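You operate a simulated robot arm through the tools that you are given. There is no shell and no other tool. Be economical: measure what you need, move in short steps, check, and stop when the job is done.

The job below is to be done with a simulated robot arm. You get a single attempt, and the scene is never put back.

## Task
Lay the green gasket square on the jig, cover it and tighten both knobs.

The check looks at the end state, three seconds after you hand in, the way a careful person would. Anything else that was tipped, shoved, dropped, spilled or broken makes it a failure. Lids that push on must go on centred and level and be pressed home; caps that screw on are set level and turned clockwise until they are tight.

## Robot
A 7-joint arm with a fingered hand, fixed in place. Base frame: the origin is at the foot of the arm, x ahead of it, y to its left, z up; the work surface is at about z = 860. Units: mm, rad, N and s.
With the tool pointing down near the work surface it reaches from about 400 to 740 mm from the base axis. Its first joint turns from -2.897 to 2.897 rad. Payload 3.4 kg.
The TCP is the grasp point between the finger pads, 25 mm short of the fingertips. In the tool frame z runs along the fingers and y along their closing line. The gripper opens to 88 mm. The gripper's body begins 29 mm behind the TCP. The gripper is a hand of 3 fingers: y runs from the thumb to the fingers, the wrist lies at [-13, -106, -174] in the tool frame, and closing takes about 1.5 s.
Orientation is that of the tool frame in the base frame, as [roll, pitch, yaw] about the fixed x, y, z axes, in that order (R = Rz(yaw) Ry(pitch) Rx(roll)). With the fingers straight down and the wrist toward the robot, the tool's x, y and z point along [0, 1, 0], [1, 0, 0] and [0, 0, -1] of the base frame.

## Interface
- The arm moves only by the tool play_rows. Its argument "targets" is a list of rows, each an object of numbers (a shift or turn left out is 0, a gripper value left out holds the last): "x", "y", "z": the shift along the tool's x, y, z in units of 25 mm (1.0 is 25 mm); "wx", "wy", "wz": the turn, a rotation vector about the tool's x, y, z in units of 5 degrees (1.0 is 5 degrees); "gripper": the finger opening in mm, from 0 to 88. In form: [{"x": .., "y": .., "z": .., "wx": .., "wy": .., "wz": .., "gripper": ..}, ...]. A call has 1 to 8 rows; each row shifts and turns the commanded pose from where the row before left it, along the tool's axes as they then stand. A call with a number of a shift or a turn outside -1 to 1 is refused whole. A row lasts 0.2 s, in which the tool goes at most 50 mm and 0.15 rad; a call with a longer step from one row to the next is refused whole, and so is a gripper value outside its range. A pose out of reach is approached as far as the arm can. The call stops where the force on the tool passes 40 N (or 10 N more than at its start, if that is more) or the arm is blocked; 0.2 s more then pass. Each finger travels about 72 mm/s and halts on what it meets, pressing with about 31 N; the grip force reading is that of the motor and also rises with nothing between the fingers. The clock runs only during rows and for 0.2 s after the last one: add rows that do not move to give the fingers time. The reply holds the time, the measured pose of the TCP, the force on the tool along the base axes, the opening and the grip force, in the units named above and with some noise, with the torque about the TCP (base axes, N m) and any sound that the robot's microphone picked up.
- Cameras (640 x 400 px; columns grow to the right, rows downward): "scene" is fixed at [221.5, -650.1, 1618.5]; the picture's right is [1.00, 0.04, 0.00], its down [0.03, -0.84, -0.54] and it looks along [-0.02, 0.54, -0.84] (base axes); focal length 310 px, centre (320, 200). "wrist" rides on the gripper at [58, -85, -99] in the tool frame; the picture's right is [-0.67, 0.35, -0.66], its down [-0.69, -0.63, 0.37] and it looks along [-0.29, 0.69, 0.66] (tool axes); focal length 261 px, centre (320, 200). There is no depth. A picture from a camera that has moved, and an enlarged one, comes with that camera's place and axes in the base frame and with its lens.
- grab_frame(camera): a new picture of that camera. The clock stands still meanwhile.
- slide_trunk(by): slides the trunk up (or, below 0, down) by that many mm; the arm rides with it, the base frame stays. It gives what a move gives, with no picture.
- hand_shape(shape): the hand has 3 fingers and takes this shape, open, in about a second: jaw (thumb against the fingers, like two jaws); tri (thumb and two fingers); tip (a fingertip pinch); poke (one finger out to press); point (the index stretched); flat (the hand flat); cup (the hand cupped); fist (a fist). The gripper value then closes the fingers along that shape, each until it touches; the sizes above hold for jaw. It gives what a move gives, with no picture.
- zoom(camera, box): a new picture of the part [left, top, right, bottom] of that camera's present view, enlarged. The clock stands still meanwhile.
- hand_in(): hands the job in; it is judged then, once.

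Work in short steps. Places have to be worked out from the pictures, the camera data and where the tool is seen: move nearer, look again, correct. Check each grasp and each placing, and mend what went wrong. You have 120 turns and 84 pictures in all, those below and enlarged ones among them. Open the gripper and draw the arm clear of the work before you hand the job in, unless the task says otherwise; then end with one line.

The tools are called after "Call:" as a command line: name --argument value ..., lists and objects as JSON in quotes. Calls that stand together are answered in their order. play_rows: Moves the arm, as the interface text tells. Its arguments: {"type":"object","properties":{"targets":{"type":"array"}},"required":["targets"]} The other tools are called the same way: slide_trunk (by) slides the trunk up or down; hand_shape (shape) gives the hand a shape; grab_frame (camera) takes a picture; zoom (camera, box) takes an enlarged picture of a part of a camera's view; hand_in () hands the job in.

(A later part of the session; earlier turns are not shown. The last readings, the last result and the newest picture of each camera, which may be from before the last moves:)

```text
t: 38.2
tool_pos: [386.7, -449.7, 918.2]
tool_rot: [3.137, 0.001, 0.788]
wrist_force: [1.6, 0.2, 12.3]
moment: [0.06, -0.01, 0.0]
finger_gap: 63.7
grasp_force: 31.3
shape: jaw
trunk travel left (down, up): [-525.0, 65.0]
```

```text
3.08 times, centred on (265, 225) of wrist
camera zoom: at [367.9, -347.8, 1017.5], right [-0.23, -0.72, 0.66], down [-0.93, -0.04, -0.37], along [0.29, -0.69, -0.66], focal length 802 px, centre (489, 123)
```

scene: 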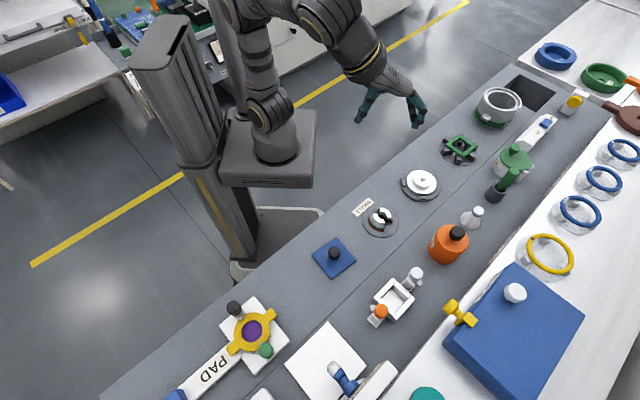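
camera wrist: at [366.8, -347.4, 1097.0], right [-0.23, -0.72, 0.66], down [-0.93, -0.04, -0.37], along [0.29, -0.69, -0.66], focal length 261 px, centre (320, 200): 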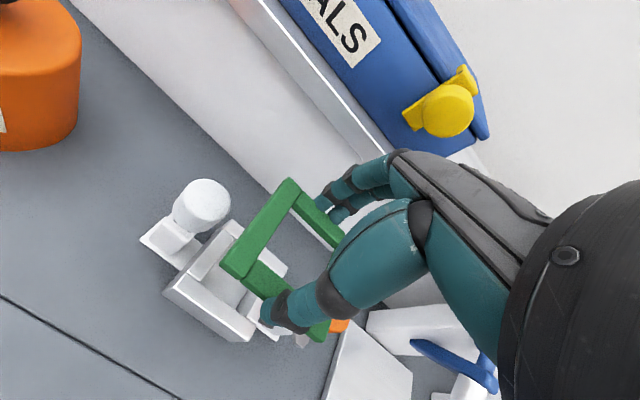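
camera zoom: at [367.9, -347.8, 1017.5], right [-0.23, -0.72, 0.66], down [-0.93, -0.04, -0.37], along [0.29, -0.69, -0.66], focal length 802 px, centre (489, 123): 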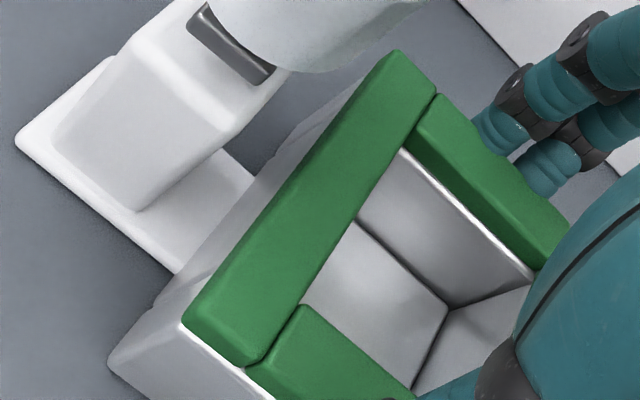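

The gasket is about 1 mm too far to the finger side. I lift slightly, nudge back 1 mm, set it down and release.

Call:
play_rows --targets '[{"z": -0.16}, {"y": -0.04}, {"z": 0.1}, {}]'

Call:
play_rows --targets '[{"gripper": 66}, {"gripper": 70}, {"gripper": 76}, {"gripper": 88}, {}, {}]'

Call:
zoom --camera "wrist" --box '[225, 160, 345, 345]'

```text
t: 39.2
tool_pos: [387.4, -448.4, 918.4]
tool_rot: [3.141, 0.0, 0.788]
wrist_force: [0.0, -0.1, 6.6]
moment: [0.02, 0.01, 0.0]
finger_gap: 63.4
grasp_force: 30.8
shape: jaw
trunk travel left (down, up): [-525.0, 65.0]
```

```text
t: 40.6
tool_pos: [386.9, -448.7, 918.1]
tool_rot: [-3.141, -0.001, 0.788]
wrist_force: [-0.6, -0.1, -0.4]
moment: [0.01, -0.02, 0.01]
finger_gap: 87.5
grasp_force: 0.0
shape: jaw
trunk travel left (down, up): [-525.0, 65.0]
```

```text
2.16 times, centred on (285, 252) of wrist
camera zoom: at [367.6, -347.7, 1017.8], right [-0.23, -0.72, 0.66], down [-0.93, -0.04, -0.37], along [0.29, -0.69, -0.66], focal length 564 px, centre (396, 86)
```

zoom: 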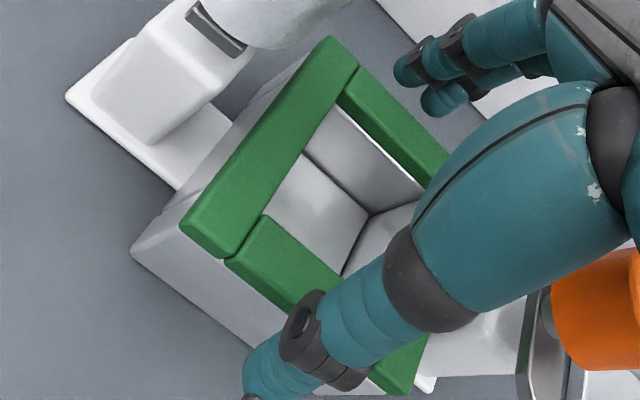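

Released cleanly. I lift straight up and move toward the blue cover.

Call:
play_rows --targets '[{"z": -0.5}, {"z": -1}, {"z": -1}, {"z": -1}, {"z": -1}, {"z": -0.5}]'

Call:
play_rows --targets '[{"x": -0.12, "y": -0.87}, {"x": -0.12, "y": -0.87}, {"x": -0.12, "y": -0.87}, {"x": -0.12, "y": -0.87}, {"x": -0.12, "y": -0.87}, {"x": -0.12, "y": -0.87}, {"x": -0.12, "y": -0.87}, {"x": -0.12, "y": -0.87}]'

Call:
grab_frame --camera "wrist"

Call:
zoom --camera "scene" --box '[355, 255, 435, 335]'

```text
t: 42.0
tool_pos: [385.7, -449.1, 1044.4]
tool_rot: [3.139, 0.0, 0.785]
wrist_force: [-0.2, 0.3, -0.4]
moment: [-0.01, 0.02, 0.04]
finger_gap: 87.8
grasp_force: 0.1
shape: jaw
trunk travel left (down, up): [-525.0, 65.0]
```

```text
t: 43.8
tool_pos: [246.2, -342.8, 1041.8]
tool_rot: [-3.141, 0.0, 0.787]
wrist_force: [-0.3, 0.0, -0.3]
moment: [-0.02, 0.01, 0.0]
finger_gap: 87.5
grasp_force: 0.1
shape: jaw
trunk travel left (down, up): [-525.0, 65.0]
```

```text
40 pictures are left
camera wrist: at [226.8, -241.2, 1142.0], right [-0.23, -0.72, 0.66], down [-0.93, -0.04, -0.37], along [0.29, -0.69, -0.66], focal length 261 px, centre (320, 200)
```

wrist: 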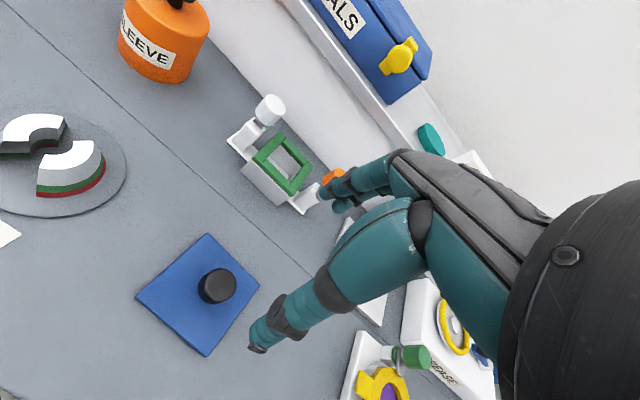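

```text
5.00 times, centred on (395, 295) of scene
camera zoom: at [221.5, -650.1, 1618.5], right [1.0, 0.04, 0.0], down [0.03, -0.84, -0.54], along [-0.02, 0.54, -0.84], focal length 1550 px, centre (-55, -275)
```

zoom: 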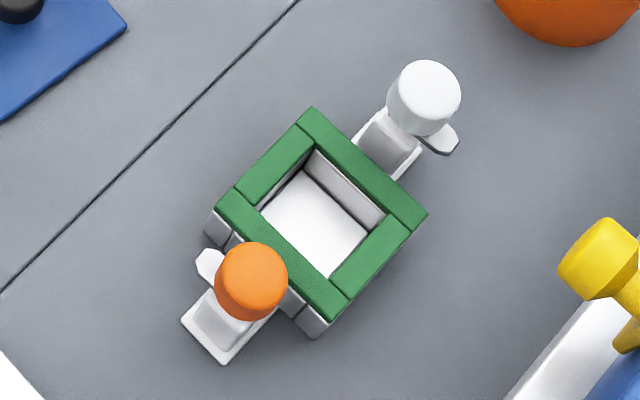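

The gasket lies square on the jig. The cover's centre is about (−2.2, −3) from the TCP in the tool frame, turned about +6°, with a knob about 30 mm across whose top is near z = 893. I align and lower.

Call:
play_rows --targets '[{"x": -0.09, "y": -0.12}, {"wz": 0.6}, {"wz": 0.6}, {"z": 0.9}, {"z": 0.9}, {"z": 0.9}, {"z": 0.9}, {}]'

Call:
grab_frame --camera "wrist"

```text
t: 45.6
tool_pos: [241.1, -341.4, 954.5]
tool_rot: [-3.14, 0.0, 0.682]
wrist_force: [-0.1, -0.4, 0.8]
moment: [0.02, 0.03, -0.01]
finger_gap: 87.6
grasp_force: 0.0
shape: jaw
trunk travel left (down, up): [-525.0, 65.0]
```

```text
38 pictures are left
camera wrist: at [232.6, -238.9, 1053.2], right [-0.3, -0.69, 0.66], down [-0.93, 0.06, -0.37], along [0.22, -0.72, -0.66], focal length 261 px, centre (320, 200)
```

wrist: 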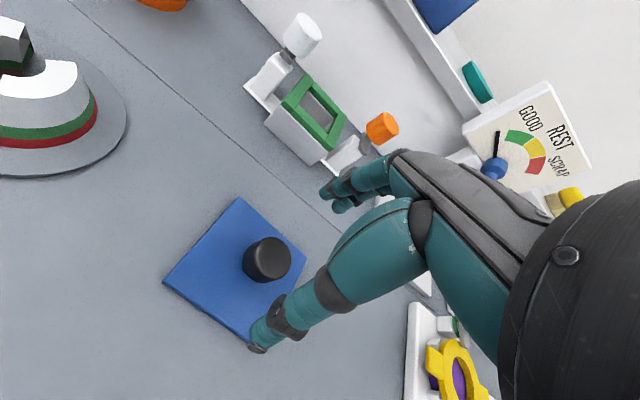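

The knob is now about (+2, +3) from the tool axis and the plate edges are parallel to the tool. I correct, descend to z ≈ 898 and close on the knob.

Call:
play_rows --targets '[{"x": 0.07, "y": 0.11}, {"z": 0.8}, {"z": 0.8}, {"z": 0.6}, {}]'

Call:
grab_frame --camera "wrist"

```text
t: 46.8
tool_pos: [245.9, -342.4, 898.9]
tool_rot: [3.141, 0.0, 0.682]
wrist_force: [0.2, 0.8, 0.6]
moment: [0.0, 0.01, -0.02]
finger_gap: 87.7
grasp_force: 0.0
shape: jaw
trunk travel left (down, up): [-525.0, 65.0]
```

```text
37 pictures are left
camera wrist: at [237.0, -240.7, 998.9], right [-0.3, -0.69, 0.66], down [-0.93, 0.06, -0.37], along [0.22, -0.72, -0.66], focal length 261 px, centre (320, 200)
```

wrist: 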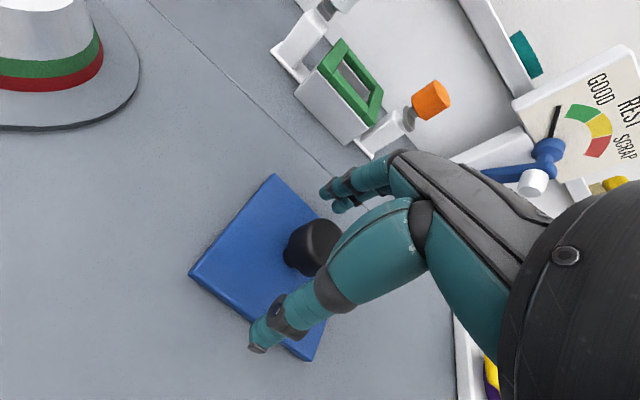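

The knob looks about 2 mm toward the thumb side. I nudge and close.

Call:
play_rows --targets '[{"y": -0.08}, {"gripper": 60}, {"gripper": 40}, {"gripper": 15}, {}, {}, {}, {}]'

Call:
zoom --camera "wrist" --box '[180, 130, 400, 370]'

```text
t: 48.6
tool_pos: [243.9, -340.9, 899.9]
tool_rot: [-3.14, 0.0, 0.682]
wrist_force: [-0.3, 0.5, -1.6]
moment: [0.05, 0.01, 0.03]
finger_gap: 18.6
grasp_force: 30.8
shape: jaw
trunk travel left (down, up): [-525.0, 65.0]
```

```text
1.67 times, centred on (290, 250) of wrist
camera zoom: at [235.8, -239.1, 999.1], right [-0.3, -0.69, 0.66], down [-0.93, 0.06, -0.37], along [0.22, -0.72, -0.66], focal length 434 px, centre (370, 117)
```

zoom: 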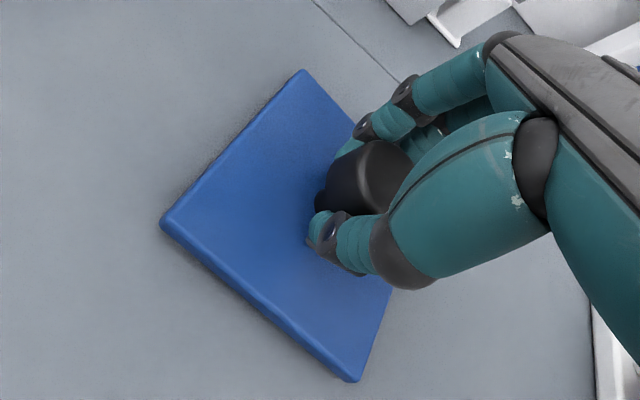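

Gripped at 18.6 mm, apparently around the stem under the knob's head, which is a secure hold. I lift and look.

Call:
play_rows --targets '[{"z": -0.3}, {"z": -0.7}, {"z": -1}, {"z": -1}, {"z": -1}, {}]'

Call:
grab_frame --camera "wrist"

Call:
zoom --camera "scene" --box '[280, 190, 440, 340]'

```text
t: 50.0
tool_pos: [242.9, -341.0, 1000.1]
tool_rot: [-3.141, 0.0, 0.682]
wrist_force: [-0.4, 0.2, -2.1]
moment: [0.0, 0.01, 0.02]
finger_gap: 18.9
grasp_force: 30.8
shape: jaw
trunk travel left (down, up): [-525.0, 65.0]
```

```text
35 pictures are left
camera wrist: at [235.8, -239.1, 1098.8], right [-0.3, -0.69, 0.66], down [-0.93, 0.06, -0.37], along [0.22, -0.72, -0.66], focal length 261 px, centre (320, 200)
```

wrist: 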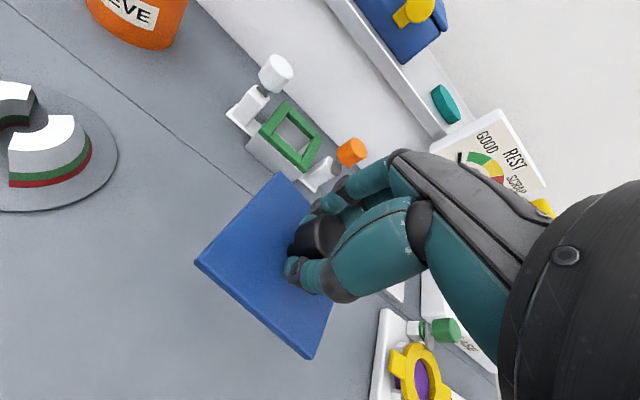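

```text
2.67 times, centred on (360, 265) of scene
camera zoom: at [221.5, -650.1, 1618.5], right [1.0, 0.04, 0.0], down [0.03, -0.84, -0.54], along [-0.02, 0.54, -0.84], focal length 827 px, centre (213, 27)
```

zoom: 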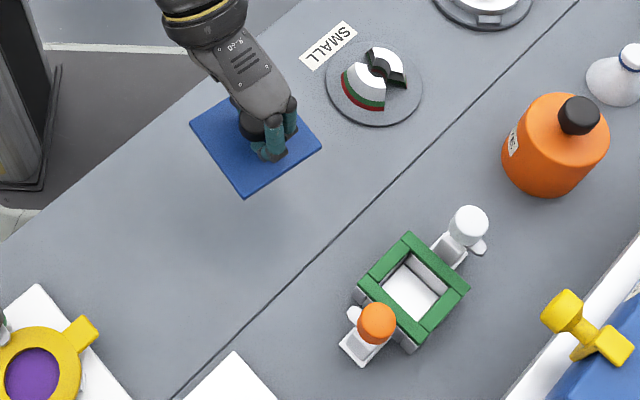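

The cover is held level, within about 1 mm of centre and about +1.5° off the tool. I turn back to match the jig and move above it at a safe height.

Call:
play_rows --targets '[{"wz": -0.75}, {"wz": -0.75}, {"x": 0.4}, {"x": 0.43}, {"z": -0.6}, {}]'

Call:
play_rows --targets '[{"y": 0.878}, {"y": 0.878}, {"y": 0.878}, {"y": 0.878}, {"y": 0.878}, {"y": 0.878}, {"y": 0.878}, {"y": 0.878}]'

Call:
play_rows --targets '[{"z": 0.5}, {}]'

Call:
grab_frame --camera "wrist"

Call:
zoom --camera "scene" --box '[345, 235, 445, 335]'

```text
t: 51.4
tool_pos: [258.5, -326.0, 1014.6]
tool_rot: [3.14, 0.0, 0.812]
wrist_force: [0.0, -0.5, -1.6]
moment: [0.03, 0.0, -0.01]
finger_gap: 18.5
grasp_force: 30.9
shape: jaw
trunk travel left (down, up): [-525.0, 65.0]
```

```text
t: 53.2
tool_pos: [387.2, -446.5, 1013.8]
tool_rot: [3.14, -0.002, 0.814]
wrist_force: [0.1, 0.2, -1.6]
moment: [-0.03, 0.0, 0.02]
finger_gap: 18.3
grasp_force: 30.5
shape: jaw
trunk travel left (down, up): [-525.0, 65.0]
```

```text
t: 53.8
tool_pos: [387.7, -447.1, 1002.1]
tool_rot: [-3.141, 0.0, 0.814]
wrist_force: [0.0, -0.6, -2.0]
moment: [0.0, 0.0, 0.02]
finger_gap: 18.6
grasp_force: 31.0
shape: jaw
trunk travel left (down, up): [-525.0, 65.0]
```

```text
33 pictures are left
camera wrist: at [365.3, -346.5, 1101.5], right [-0.21, -0.73, 0.66], down [-0.93, -0.07, -0.37], along [0.31, -0.68, -0.66], focal length 261 px, centre (320, 200)
```

wrist: 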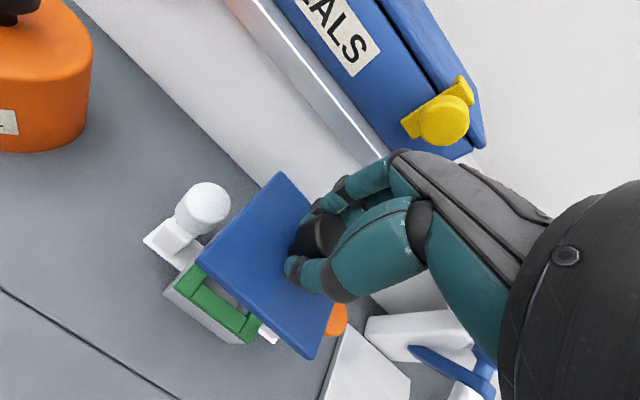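

```text
4.00 times, centred on (395, 285) of scene
camera zoom: at [221.5, -650.1, 1618.5], right [1.0, 0.04, 0.0], down [0.03, -0.84, -0.54], along [-0.02, 0.54, -0.84], focal length 1240 px, centre (20, -140)
```

zoom: 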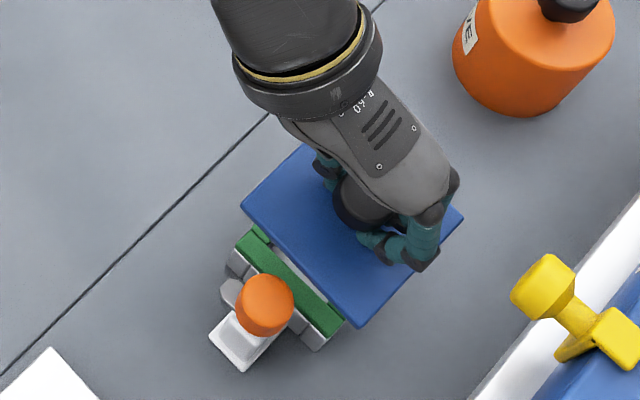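

From the scene view the gasket centre is about (385.4, −446.1) and the cover centre about (388.8, −445.5), with the yaw matching within 1°. I correct by (−2.8, −2) in the tool frame and descend to just above.

Call:
play_rows --targets '[{"x": -0.11, "y": -0.08}, {"z": 0.6}, {"z": 0.6}, {"z": 0.5}, {}]'

Call:
zoom --camera "scene" --box '[355, 255, 435, 335]'

Call:
zoom --camera "wrist" --box '[160, 140, 380, 370]'

```text
t: 55.0
tool_pos: [383.3, -445.9, 960.0]
tool_rot: [-3.141, 0.0, 0.813]
wrist_force: [0.7, 0.3, -0.7]
moment: [-0.01, 0.03, -0.03]
finger_gap: 18.6
grasp_force: 30.7
shape: jaw
trunk travel left (down, up): [-525.0, 65.0]
```

```text
5.00 times, centred on (395, 295) of scene
camera zoom: at [221.5, -650.1, 1618.5], right [1.0, 0.04, 0.0], down [0.03, -0.84, -0.54], along [-0.02, 0.54, -0.84], focal length 1550 px, centre (-55, -275)
```

zoom: 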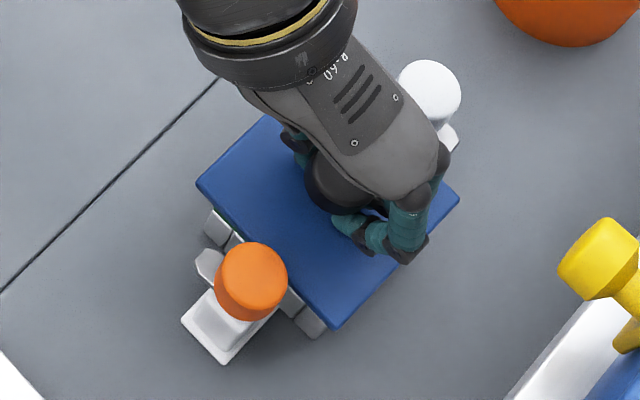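

```text
1.74 times, centred on (270, 255) of wrist
camera zoom: at [360.9, -345.6, 1058.4], right [-0.21, -0.73, 0.66], down [-0.93, -0.07, -0.37], along [0.31, -0.68, -0.66], focal length 453 px, centre (407, 104)
```

zoom: 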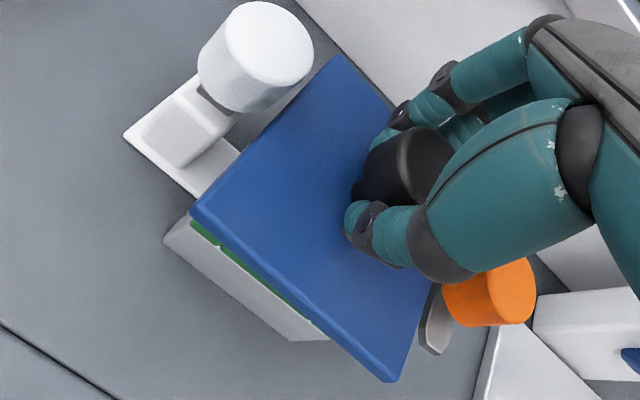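

The cover centre is about (384.1, −445), within 1.5 mm. I nudge +1.2 mm along y and lower to contact.

Call:
play_rows --targets '[{"y": 0.05, "z": 0.15}, {"z": 0.15}, {"z": 0.15}, {"z": 0.1}, {}]'

Call:
play_rows --targets '[{"z": 0.08}, {"z": 0.08}, {}]'

```text
t: 56.2
tool_pos: [384.6, -448.1, 945.3]
tool_rot: [-3.141, 0.0, 0.814]
wrist_force: [0.4, -0.4, -0.8]
moment: [0.0, 0.0, 0.05]
finger_gap: 18.5
grasp_force: 31.5
shape: jaw
trunk travel left (down, up): [-525.0, 65.0]
```

```text
t: 57.0
tool_pos: [383.6, -447.9, 940.8]
tool_rot: [3.141, 0.001, 0.813]
wrist_force: [0.1, -0.2, -2.2]
moment: [0.0, 0.05, 0.05]
finger_gap: 18.5
grasp_force: 31.4
shape: jaw
trunk travel left (down, up): [-525.0, 65.0]
```

No contact yet. I continue slowly.

Call:
play_rows --targets '[{"z": 0.08}, {"z": 0.08}, {}]'

Call:
zoom --camera "wrist" --box '[200, 220, 340, 370]'

Call:
zoom --camera "scene" --box '[355, 255, 435, 335]'

```text
t: 57.8
tool_pos: [383.7, -448.4, 937.4]
tool_rot: [3.141, -0.001, 0.812]
wrist_force: [-0.8, 1.5, 4.3]
moment: [-0.08, -0.05, 0.03]
finger_gap: 18.9
grasp_force: 30.8
shape: jaw
trunk travel left (down, up): [-525.0, 65.0]
```

```text
2.67 times, centred on (270, 295) of wrist
camera zoom: at [361.7, -347.2, 1037.0], right [-0.21, -0.73, 0.66], down [-0.93, -0.07, -0.37], along [0.31, -0.69, -0.66], focal length 695 px, centre (453, -53)
```

zoom: 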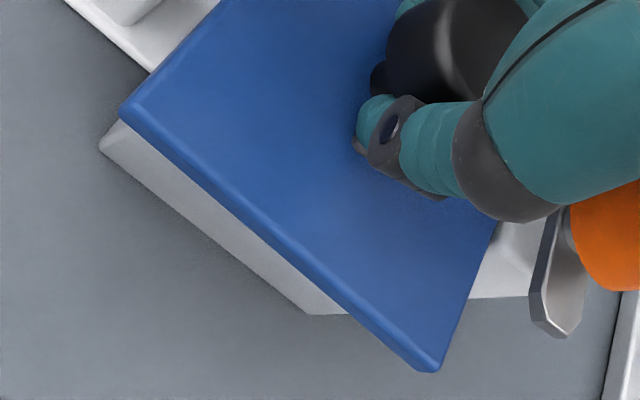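

```text
5.00 times, centred on (395, 295) of scene
camera zoom: at [221.5, -650.1, 1618.5], right [1.0, 0.04, 0.0], down [0.03, -0.84, -0.54], along [-0.02, 0.54, -0.84], focal length 1550 px, centre (-55, -275)
```

zoom: 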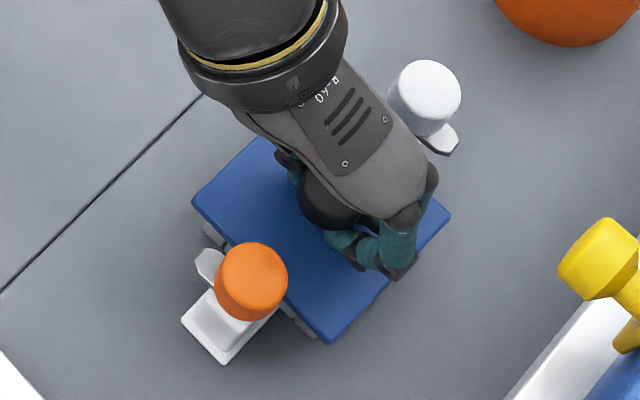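

Contact at z ≈ 937. Comparing corners, the cover sits about 2.5 to 3 mm toward the orange side of the gasket. I lift slightly, shift +2.5 mm along tool x, lower and press.

Call:
play_rows --targets '[{"z": -0.15}, {"x": 0.1, "y": -0.03}, {"z": 0.15}, {"z": 0.04}, {}]'

Call:
zoom --camera "scene" --box '[355, 255, 435, 335]'

```text
t: 59.0
tool_pos: [384.8, -445.4, 937.9]
tool_rot: [3.139, 0.001, 0.813]
wrist_force: [-0.4, 2.0, 4.3]
moment: [-0.05, -0.02, -0.02]
finger_gap: 19.0
grasp_force: 30.4
shape: jaw
trunk travel left (down, up): [-525.0, 65.0]
```

```text
5.00 times, centred on (395, 295) of scene
camera zoom: at [221.5, -650.1, 1618.5], right [1.0, 0.04, 0.0], down [0.03, -0.84, -0.54], along [-0.02, 0.54, -0.84], focal length 1550 px, centre (-55, -275)
```

zoom: 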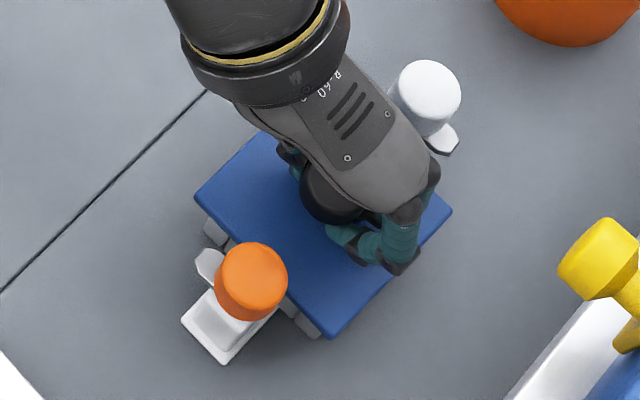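

The cover is now centred within about 1.5 mm. I open and rise straight up.

Call:
play_rows --targets '[{"gripper": 24}, {"gripper": 32}, {"gripper": 50}, {"gripper": 70}, {}, {}]'

Call:
play_rows --targets '[{"z": -0.4}, {"z": -0.8}, {"z": -1}, {"z": -1}, {"y": -1}, {"y": -1}, {"y": -1}, {}]'

Call:
grab_frame --camera "wrist"

Call:
zoom --camera "scene" --box '[355, 255, 435, 335]'

```text
t: 60.4
tool_pos: [385.5, -446.7, 937.0]
tool_rot: [3.141, 0.001, 0.814]
wrist_force: [-0.3, -0.2, 0.0]
moment: [0.01, -0.03, 0.02]
finger_gap: 69.7
grasp_force: 0.2
shape: jaw
trunk travel left (down, up): [-525.0, 65.0]
```

```text
t: 62.2
tool_pos: [331.1, -396.2, 1017.1]
tool_rot: [-3.141, 0.001, 0.813]
wrist_force: [0.5, -0.5, 0.2]
moment: [-0.03, 0.0, 0.01]
finger_gap: 69.4
grasp_force: 0.0
shape: jaw
trunk travel left (down, up): [-525.0, 65.0]
```

```text
26 pictures are left
camera wrist: at [309.2, -295.5, 1116.2], right [-0.21, -0.73, 0.66], down [-0.93, -0.07, -0.37], along [0.31, -0.68, -0.66], focal length 261 px, centre (320, 200)
```

wrist: 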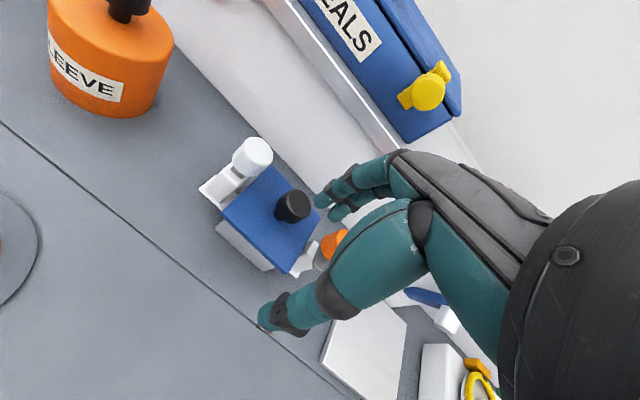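

```text
5.00 times, centred on (395, 295) of scene
camera zoom: at [221.5, -650.1, 1618.5], right [1.0, 0.04, 0.0], down [0.03, -0.84, -0.54], along [-0.02, 0.54, -0.84], focal length 1550 px, centre (-55, -275)
```

zoom: 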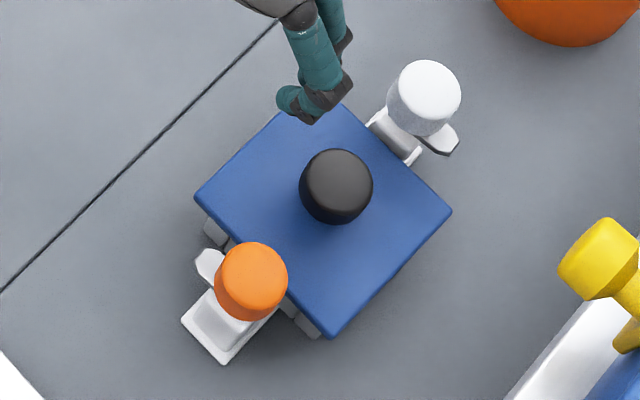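

The cover sits square and level. Triangulating, the white knob top is at about (430.6, −403, 945) with a radius near 16 mm. I move over it and pre-turn the hand counterclockwise to leave room for a long clockwise turn.

Call:
play_rows --targets '[{"x": 0.635, "y": 0.77, "gripper": 75}, {"x": 0.635, "y": 0.77}, {"x": 0.635, "y": 0.77}, {"x": 0.635, "y": 0.77}, {"wz": -1}, {"wz": -1}, {"wz": -1}, {"wz": -1}]'

Call:
play_rows --targets '[{"wz": -1}, {"wz": -1}, {"wz": -1}, {"wz": -1}, {"wz": -1}, {"wz": -1}, {"wz": -1}, {"wz": -1}]'

Call:
grab_frame --camera "wrist"

```text
t: 64.0
tool_pos: [428.9, -402.4, 1017.8]
tool_rot: [-3.141, -0.001, 1.164]
wrist_force: [-0.3, 0.3, -1.0]
moment: [0.02, 0.03, -0.03]
finger_gap: 74.9
grasp_force: 0.0
shape: jaw
trunk travel left (down, up): [-525.0, 65.0]
```

```text
t: 65.8
tool_pos: [431.3, -400.3, 1016.7]
tool_rot: [3.141, 0.0, 1.863]
wrist_force: [-0.6, -0.9, -0.7]
moment: [-0.01, 0.03, -0.05]
finger_gap: 74.7
grasp_force: 0.0
shape: jaw
trunk travel left (down, up): [-525.0, 65.0]
```

```text
24 pictures are left
camera wrist: at [332.5, -369.7, 1115.4], right [0.53, -0.54, 0.66], down [-0.41, -0.84, -0.37], along [0.75, -0.07, -0.66], focal length 261 px, centre (320, 200)
```

wrist: 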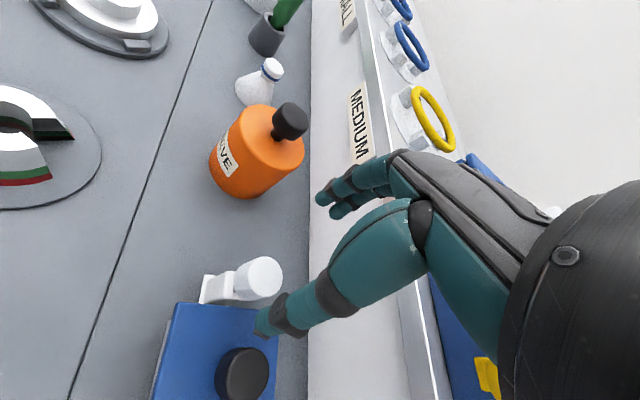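

From here the knob centre reads about (−7, −4) in the tool frame. I correct most of that, lower partway and re-measure.

Call:
play_rows --targets '[{"x": -0.2, "y": -0.12}, {"z": 0.6}, {"z": 0.6}, {"z": 0.4}, {}]'

Call:
zoom --camera "wrist" --box '[180, 160, 400, 380]'

```text
t: 67.0
tool_pos: [427.1, -405.5, 973.7]
tool_rot: [3.141, 0.001, 1.86]
wrist_force: [0.3, -0.3, -0.9]
moment: [-0.01, 0.01, 0.01]
finger_gap: 74.8
grasp_force: 0.1
shape: jaw
trunk travel left (down, up): [-525.0, 65.0]
```

```text
1.82 times, centred on (290, 270) of wrist
camera zoom: at [329.4, -374.9, 1074.8], right [0.53, -0.54, 0.66], down [-0.41, -0.84, -0.37], along [0.75, -0.07, -0.66], focal length 474 px, centre (374, 73)
```

zoom: 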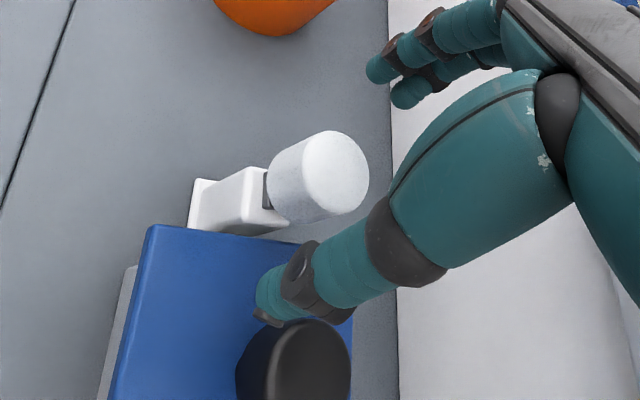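

The knob axis is at about (−3, 0), spanning z ≈ 917–945. I narrow the fingers so the thumb clears the black cover knob, correct, descend to z ≈ 948 and close on it.

Call:
play_rows --targets '[{"x": -0.12, "y": 0.02, "gripper": 52}, {}, {}, {"z": 0.5}, {"z": 0.5}, {}]'

Call:
play_rows --targets '[{"gripper": 25}, {}, {}, {}, {}]'

Call:
zoom --camera "wrist" --box '[180, 160, 400, 380]'

```text
t: 68.4
tool_pos: [428.8, -410.0, 949.6]
tool_rot: [3.141, 0.0, 1.86]
wrist_force: [-0.2, -0.1, -0.5]
moment: [0.03, 0.02, 0.01]
finger_gap: 52.5
grasp_force: 0.1
shape: jaw
trunk travel left (down, up): [-525.0, 65.0]
```

```text
t: 69.6
tool_pos: [427.5, -408.9, 951.4]
tool_rot: [3.141, -0.001, 1.861]
wrist_force: [0.4, 0.2, -0.9]
moment: [-0.01, 0.02, -0.01]
finger_gap: 26.0
grasp_force: 0.0
shape: jaw
trunk travel left (down, up): [-525.0, 65.0]
```

```text
1.82 times, centred on (290, 270) of wrist
camera zoom: at [330.1, -378.3, 1050.0], right [0.53, -0.54, 0.66], down [-0.41, -0.84, -0.37], along [0.75, -0.07, -0.66], focal length 474 px, centre (374, 73)
```

zoom: 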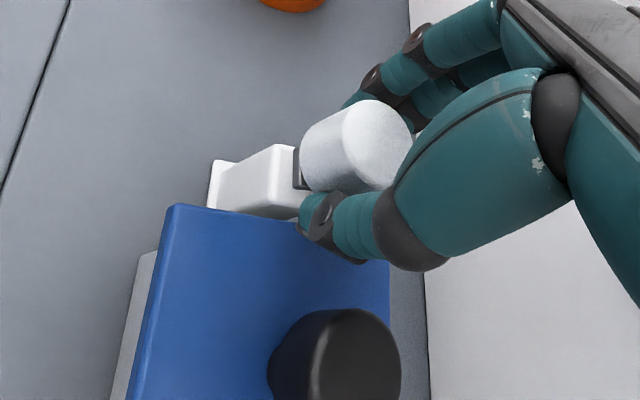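

There is no contact at 26 mm, so the knob is slimmer than I judged. I close further.

Call:
play_rows --targets '[{"gripper": 8}, {}, {}, {}]'

```text
t: 70.6
tool_pos: [427.5, -409.6, 949.7]
tool_rot: [-3.141, 0.0, 1.861]
wrist_force: [-0.5, -1.4, -1.5]
moment: [-0.02, -0.03, -0.01]
finger_gap: 19.1
grasp_force: 31.0
shape: jaw
trunk travel left (down, up): [-525.0, 65.0]
```

Gripped at 19 mm with full force. I turn clockwise 40° and watch the torque.

Call:
play_rows --targets '[{"wz": 1}, {"wz": 1}, {"wz": 1}, {"wz": 1}, {"wz": 1}, {"wz": 1}, {"wz": 1}, {"wz": 1}]'

Call:
grab_frame --camera "wrist"

Call:
zoom --camera "scene" --box '[355, 245, 445, 335]'

```text
t: 72.4
tool_pos: [427.9, -410.2, 950.9]
tool_rot: [3.141, 0.0, 1.163]
wrist_force: [-10.2, 1.9, -5.8]
moment: [0.09, 0.17, 0.01]
finger_gap: 17.7
grasp_force: 30.7
shape: jaw
trunk travel left (down, up): [-525.0, 65.0]
```

```text
21 pictures are left
camera wrist: at [373.8, -322.3, 1049.7], right [0.05, -0.75, 0.65], down [-0.85, -0.38, -0.37], along [0.52, -0.54, -0.66], focal length 261 px, centre (320, 200)
```

wrist: 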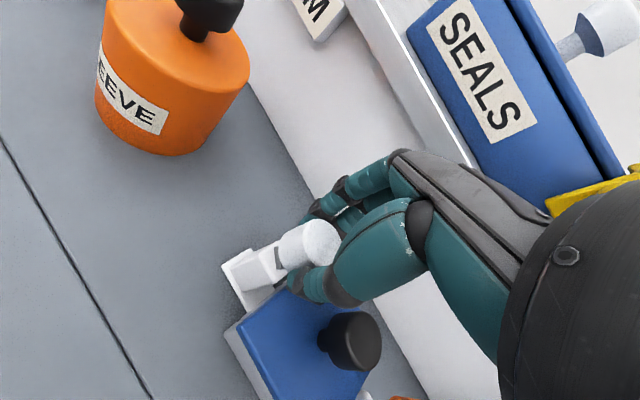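

```text
4.44 times, centred on (400, 290) of scene
camera zoom: at [221.5, -650.1, 1618.5], right [1.0, 0.04, 0.0], down [0.03, -0.84, -0.54], along [-0.02, 0.54, -0.84], focal length 1378 px, centre (-36, -200)
```

zoom: 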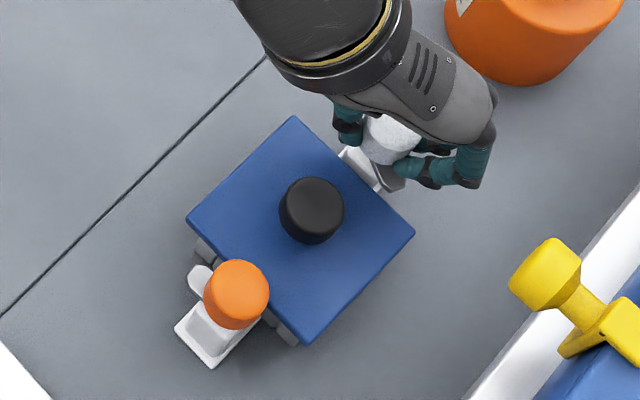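

The tab is turning, but I'm gripping about 6 mm off the knob's axis (a side force of 10 N). I open, recentre by (+5.5, −2) in the tool frame and regrip.

Call:
play_rows --targets '[{"gripper": 45}, {}, {}, {}, {"x": 0.22, "y": -0.08}, {}]'

Call:
play_rows --targets '[{"gripper": 8}, {}, {}, {}, {}, {}]'

Call:
zoom --camera "wrist" --box '[210, 180, 390, 330]'

```text
t: 73.8
tool_pos: [429.4, -404.6, 950.7]
tool_rot: [3.141, 0.001, 1.162]
wrist_force: [-0.7, -0.3, 0.4]
moment: [-0.04, -0.02, 0.02]
finger_gap: 44.5
grasp_force: 0.2
shape: jaw
trunk travel left (down, up): [-525.0, 65.0]
```

```text
t: 75.2
tool_pos: [430.1, -403.6, 950.5]
tool_rot: [-3.141, -0.001, 1.162]
wrist_force: [0.5, 4.4, -2.7]
moment: [0.07, 0.02, -0.03]
finger_gap: 19.9
grasp_force: 31.6
shape: jaw
trunk travel left (down, up): [-525.0, 65.0]
```

```text
2.67 times, centred on (300, 255) of wrist
camera zoom: at [374.6, -316.5, 1049.9], right [0.05, -0.75, 0.66], down [-0.85, -0.38, -0.37], along [0.52, -0.54, -0.66], focal length 695 px, centre (373, 53)
```

zoom: 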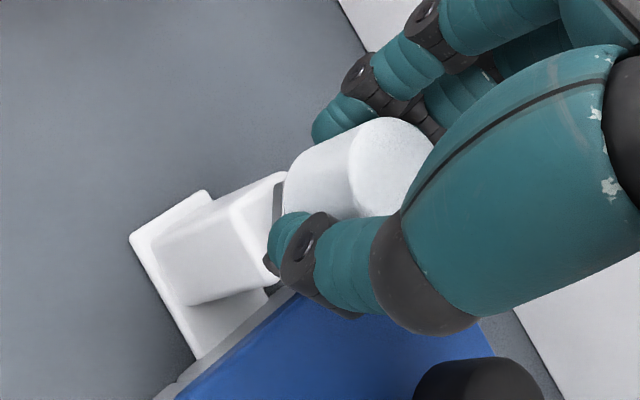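

The knob is now held centrally. I continue clockwise.

Call:
play_rows --targets '[{"wz": 1}, {"wz": 1}, {"wz": 1}, {"wz": 1}, {"wz": 1}, {"wz": 1}, {"wz": 1}, {"wz": 1}]'

Call:
zoom --camera "scene" --box '[355, 245, 445, 335]'

```text
t: 77.0
tool_pos: [431.7, -403.4, 950.4]
tool_rot: [-3.141, -0.002, 0.464]
wrist_force: [7.4, -3.4, -6.9]
moment: [-0.11, -0.15, 0.03]
finger_gap: 19.1
grasp_force: 31.3
shape: jaw
trunk travel left (down, up): [-525.0, 65.0]
```

```text
4.44 times, centred on (400, 290) of scene
camera zoom: at [221.5, -650.1, 1618.5], right [1.0, 0.04, 0.0], down [0.03, -0.84, -0.54], along [-0.02, 0.54, -0.84], focal length 1378 px, centre (-36, -200)
```

zoom: 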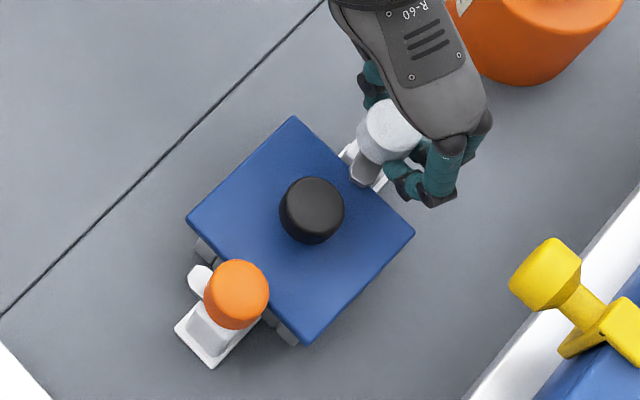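

The tab has swung over toward the cover edge, and the knob pulls the hand down slightly. I keep turning while following it down a little.

Call:
play_rows --targets '[{"wz": 1, "z": 0.02}, {"wz": 1, "z": 0.02}, {"wz": 1, "z": 0.02}, {"wz": 1, "z": 0.02}, {"wz": 1}, {"wz": 1}]'

Call:
zoom --camera "scene" --box '[355, 245, 445, 335]'

```text
t: 78.4
tool_pos: [432.9, -404.2, 949.6]
tool_rot: [3.141, -0.002, -0.055]
wrist_force: [20.3, -10.5, 5.7]
moment: [-0.36, -0.41, 0.37]
finger_gap: 19.8
grasp_force: 30.5
shape: jaw
trunk travel left (down, up): [-525.0, 65.0]
```

```text
4.44 times, centred on (400, 290) of scene
camera zoom: at [221.5, -650.1, 1618.5], right [1.0, 0.04, 0.0], down [0.03, -0.84, -0.54], along [-0.02, 0.54, -0.84], focal length 1378 px, centre (-36, -200)
```

zoom: 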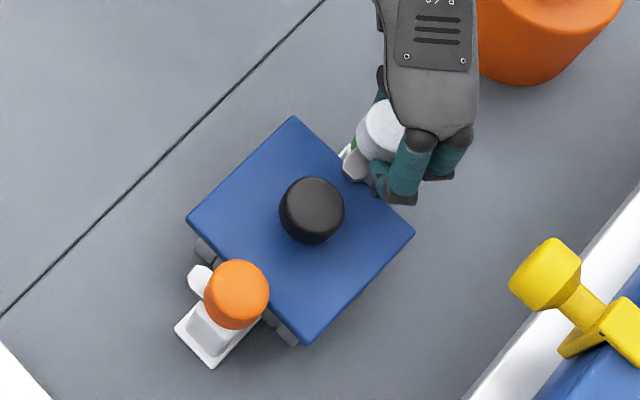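

Torque rose to 0.37 N m, and something green shows near the knob. I zoom in.

Call:
zoom --camera "scene" --box '[398, 258, 428, 288]'

Call:
zoom --camera "wrist" --box '[200, 180, 380, 340]'

```text
13.33 times, centred on (413, 273) of scene
camera zoom: at [221.5, -650.1, 1618.5], right [1.0, 0.04, 0.0], down [0.03, -0.84, -0.54], along [-0.02, 0.54, -0.84], focal length 4133 px, centre (-920, -773)
```

zoom: 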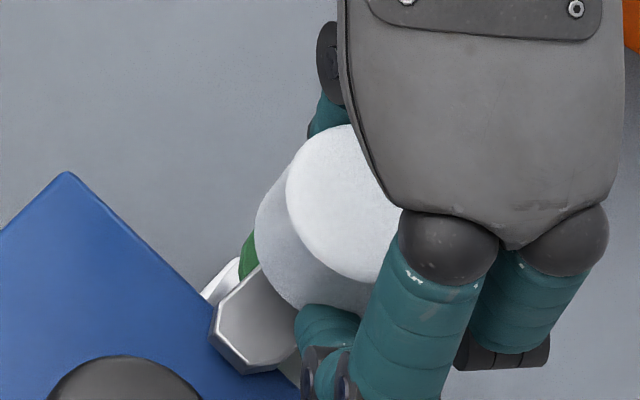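

```text
2.50 times, centred on (290, 260) of wrist
camera zoom: at [495.7, -322.3, 1048.2], right [-0.69, -0.31, 0.66], down [-0.65, 0.67, -0.37], along [-0.32, -0.68, -0.66], focal length 652 px, centre (395, 50)
```

zoom: 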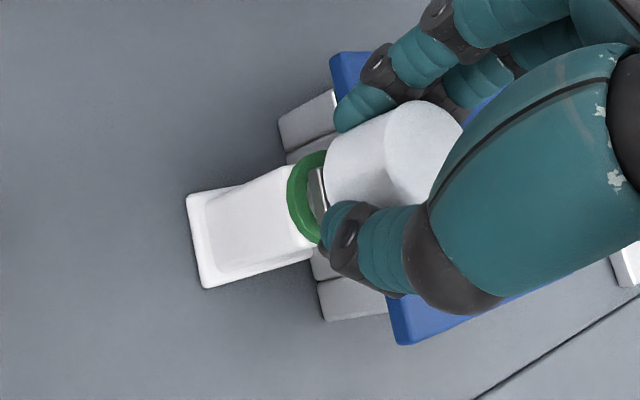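

A green collar ring has appeared and the tab is over the cover edge, which suggests it is clamped. I give it a little more turn to confirm it is tight.

Call:
play_rows --targets '[{"wz": 1}, {"wz": 1}, {}]'

```text
t: 79.2
tool_pos: [432.7, -405.1, 946.8]
tool_rot: [3.139, -0.001, -0.232]
wrist_force: [25.3, -11.2, 10.1]
moment: [-0.43, -0.43, 0.39]
finger_gap: 20.0
grasp_force: 31.5
shape: jaw
trunk travel left (down, up): [-525.0, 65.0]
```

The torque has levelled off at 0.39 N m, so it is tight. I release and rise, then check.

Call:
play_rows --targets '[{"gripper": 30}, {"gripper": 48}, {}, {}, {"z": -0.5}, {"z": -1}, {"z": -1}, {"z": -0.5}]'

Call:
grab_frame --camera "wrist"

```text
t: 81.0
tool_pos: [430.0, -401.9, 1022.9]
tool_rot: [3.14, -0.002, -0.234]
wrist_force: [-0.2, 0.4, -0.2]
moment: [0.02, 0.03, -0.03]
finger_gap: 47.5
grasp_force: 0.0
shape: jaw
trunk travel left (down, up): [-525.0, 65.0]
```

```text
14 pictures are left
camera wrist: at [506.4, -333.5, 1122.4], right [-0.73, -0.18, 0.66], down [-0.52, 0.77, -0.37], along [-0.44, -0.61, -0.66], focal length 261 px, centre (320, 200)
```

wrist: 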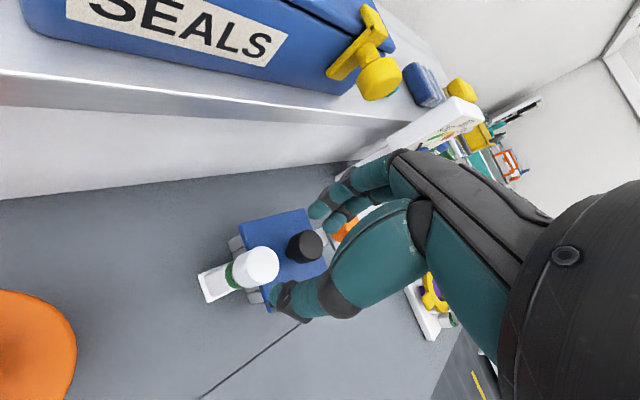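

The white knob is clamped, with its green ring showing. I now go over the orange knob (about 346, −486) and wind the hand back counterclockwise.

Call:
play_rows --targets '[{"x": -0.5, "y": 0.81}, {"x": -0.5, "y": 0.81}, {"x": -0.5, "y": 0.81}, {"x": -0.5, "y": 0.81}, {"x": -0.49, "y": 0.81}, {"wz": -1}, {"wz": -1}, {"wz": -1}]'

Call:
play_rows --targets '[{"wz": -1}, {"wz": -1}, {"wz": -1}, {"wz": -1}, {"wz": -1}, {"wz": -1}, {"wz": -1}, {"wz": -1}]'

Call:
play_rows --targets '[{"wz": -1}, {"wz": -1}, {"wz": -1}, {"wz": -1}, {"wz": -1}, {"wz": -1}, {"wz": -1}, {"wz": -1}]'

Call:
play_rows --targets '[{"wz": -1}, {"wz": -0.7}, {"z": 0.8}, {"z": 0.8}, {}]'

Call:
zoom --camera "wrist" --box '[180, 140, 400, 380]'

```text
t: 82.8
tool_pos: [345.9, -488.4, 1024.7]
tool_rot: [-3.141, 0.0, 0.029]
wrist_force: [-0.5, -0.2, -0.4]
moment: [0.02, 0.01, -0.01]
finger_gap: 47.5
grasp_force: 0.1
shape: jaw
trunk travel left (down, up): [-525.0, 65.0]
```

```text
t: 84.6
tool_pos: [345.6, -487.5, 1023.1]
tool_rot: [-3.14, 0.002, 0.727]
wrist_force: [-1.0, 1.0, -0.6]
moment: [-0.01, -0.01, 0.0]
finger_gap: 47.5
grasp_force: 0.0
shape: jaw
trunk travel left (down, up): [-525.0, 65.0]
```

```text
t: 86.4
tool_pos: [345.9, -486.7, 1024.6]
tool_rot: [3.14, 0.0, 1.426]
wrist_force: [0.8, 0.5, 1.1]
moment: [-0.04, 0.03, 0.02]
finger_gap: 47.3
grasp_force: 0.1
shape: jaw
trunk travel left (down, up): [-525.0, 65.0]
```

```text
t: 87.6
tool_pos: [346.3, -487.5, 983.0]
tool_rot: [3.141, 0.0, 1.571]
wrist_force: [-0.7, -0.2, 0.5]
moment: [-0.02, 0.01, 0.02]
finger_gap: 47.5
grasp_force: 0.0
shape: jaw
trunk travel left (down, up): [-525.0, 65.0]
```

```text
1.67 times, centred on (290, 260) of wrist
camera zoom: at [261.4, -430.2, 1082.1], right [0.35, -0.67, 0.66], down [-0.63, -0.69, -0.37], along [0.69, -0.28, -0.66], focal length 434 px, centre (370, 100)
```

zoom: 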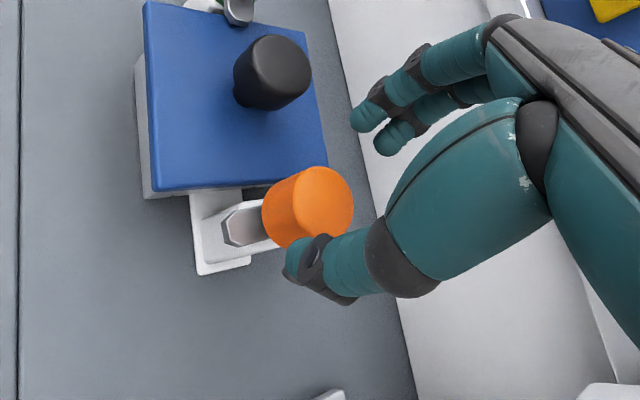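

By the scene estimate, which proved right for the white knob, the tool is within 2 mm of the orange axis. I lower to z ≈ 950 and close gently.

Call:
play_rows --targets '[{"y": 0.03, "z": 0.5}, {"z": 0.5}, {"z": 0.3}, {}]'

Call:
play_rows --targets '[{"gripper": 8}, {}, {}, {}, {}, {}]'

Call:
zoom --camera "wrist" --box '[210, 180, 390, 330]'

```text
t: 88.6
tool_pos: [347.0, -487.7, 951.2]
tool_rot: [-3.14, -0.002, 1.574]
wrist_force: [-0.2, 1.3, 0.3]
moment: [0.0, 0.02, 0.03]
finger_gap: 47.8
grasp_force: 0.0
shape: jaw
trunk travel left (down, up): [-525.0, 65.0]
```

```text
t: 90.0
tool_pos: [345.7, -487.2, 950.7]
tool_rot: [3.141, -0.002, 1.572]
wrist_force: [-7.3, 3.4, -2.7]
moment: [0.08, 0.17, 0.04]
finger_gap: 15.6
grasp_force: 31.1
shape: jaw
trunk travel left (down, up): [-525.0, 65.0]
```

```text
2.67 times, centred on (300, 255) of wrist
camera zoom: at [261.2, -429.5, 1050.6], right [0.35, -0.67, 0.66], down [-0.63, -0.69, -0.37], along [0.69, -0.28, -0.66], focal length 695 px, centre (373, 53)
```

zoom: 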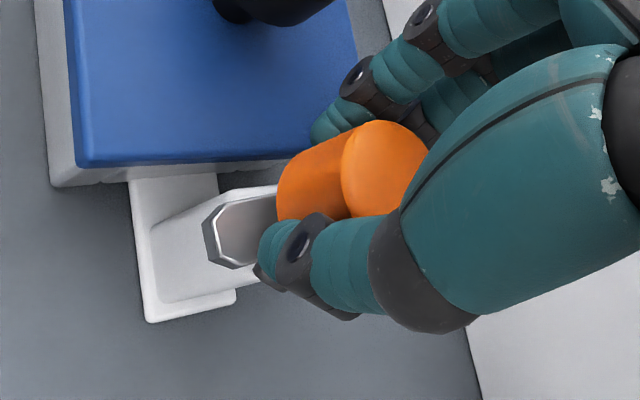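

The grip looks like the good white-knob one. I relieve the 7 N side load by a small shift and start turning clockwise.

Call:
play_rows --targets '[{"y": -0.05}, {"wz": 1}, {"wz": 1}, {"wz": 1}, {"wz": 1}, {"wz": 1}, {"wz": 1}, {"wz": 1}]'

Call:
zoom --camera "wrist" --box '[210, 180, 390, 330]'

```text
t: 91.8
tool_pos: [346.9, -486.8, 950.8]
tool_rot: [-3.141, 0.001, 0.961]
wrist_force: [4.1, 0.0, -6.4]
moment: [0.01, -0.09, 0.02]
finger_gap: 15.5
grasp_force: 31.5
shape: jaw
trunk travel left (down, up): [-525.0, 65.0]
```

```text
2.67 times, centred on (300, 255) of wrist
camera zoom: at [310.6, -391.0, 1050.6], right [-0.1, -0.75, 0.66], down [-0.91, -0.2, -0.36], along [0.41, -0.63, -0.66], focal length 695 px, centre (373, 53)
```

zoom: 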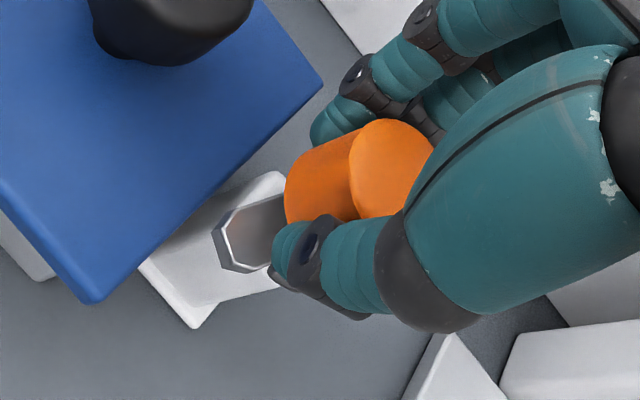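

The tab turns with the knob. I continue clockwise, following it down slightly.

Call:
play_rows --targets '[{"wz": 1, "z": 0.02}, {"wz": 1, "z": 0.02}, {"wz": 1}, {"wz": 1, "z": 0.02}, {"wz": 1}, {"wz": 1, "z": 0.02}, {"wz": 1}, {"wz": 1}]'

Call:
play_rows --targets '[{"wz": 1}, {"wz": 1}, {"wz": 1}, {"wz": 1}]'

Call:
zoom --camera "wrist" --box '[210, 180, 390, 330]'

```text
t: 93.6
tool_pos: [346.3, -488.7, 950.0]
tool_rot: [3.139, 0.001, 0.262]
wrist_force: [10.8, -7.7, 4.0]
moment: [-0.28, -0.27, 0.09]
finger_gap: 16.5
grasp_force: 31.5
shape: jaw
trunk travel left (down, up): [-525.0, 65.0]
```

```text
t: 94.6
tool_pos: [347.6, -488.6, 949.7]
tool_rot: [3.139, -0.001, -0.086]
wrist_force: [12.3, -10.3, 7.5]
moment: [-0.39, -0.21, 0.15]
finger_gap: 16.7
grasp_force: 31.1
shape: jaw
trunk travel left (down, up): [-525.0, 65.0]
```

```text
2.67 times, centred on (300, 255) of wrist
camera zoom: at [411.5, -408.7, 1048.1], right [-0.7, -0.29, 0.66], down [-0.63, 0.69, -0.37], along [-0.34, -0.67, -0.66], focal length 695 px, centre (373, 53)
```

zoom: 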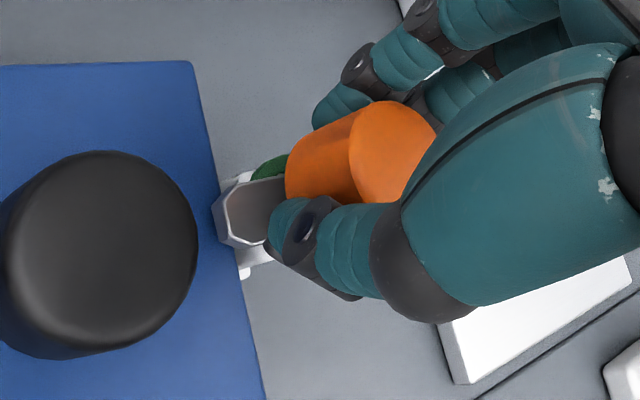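

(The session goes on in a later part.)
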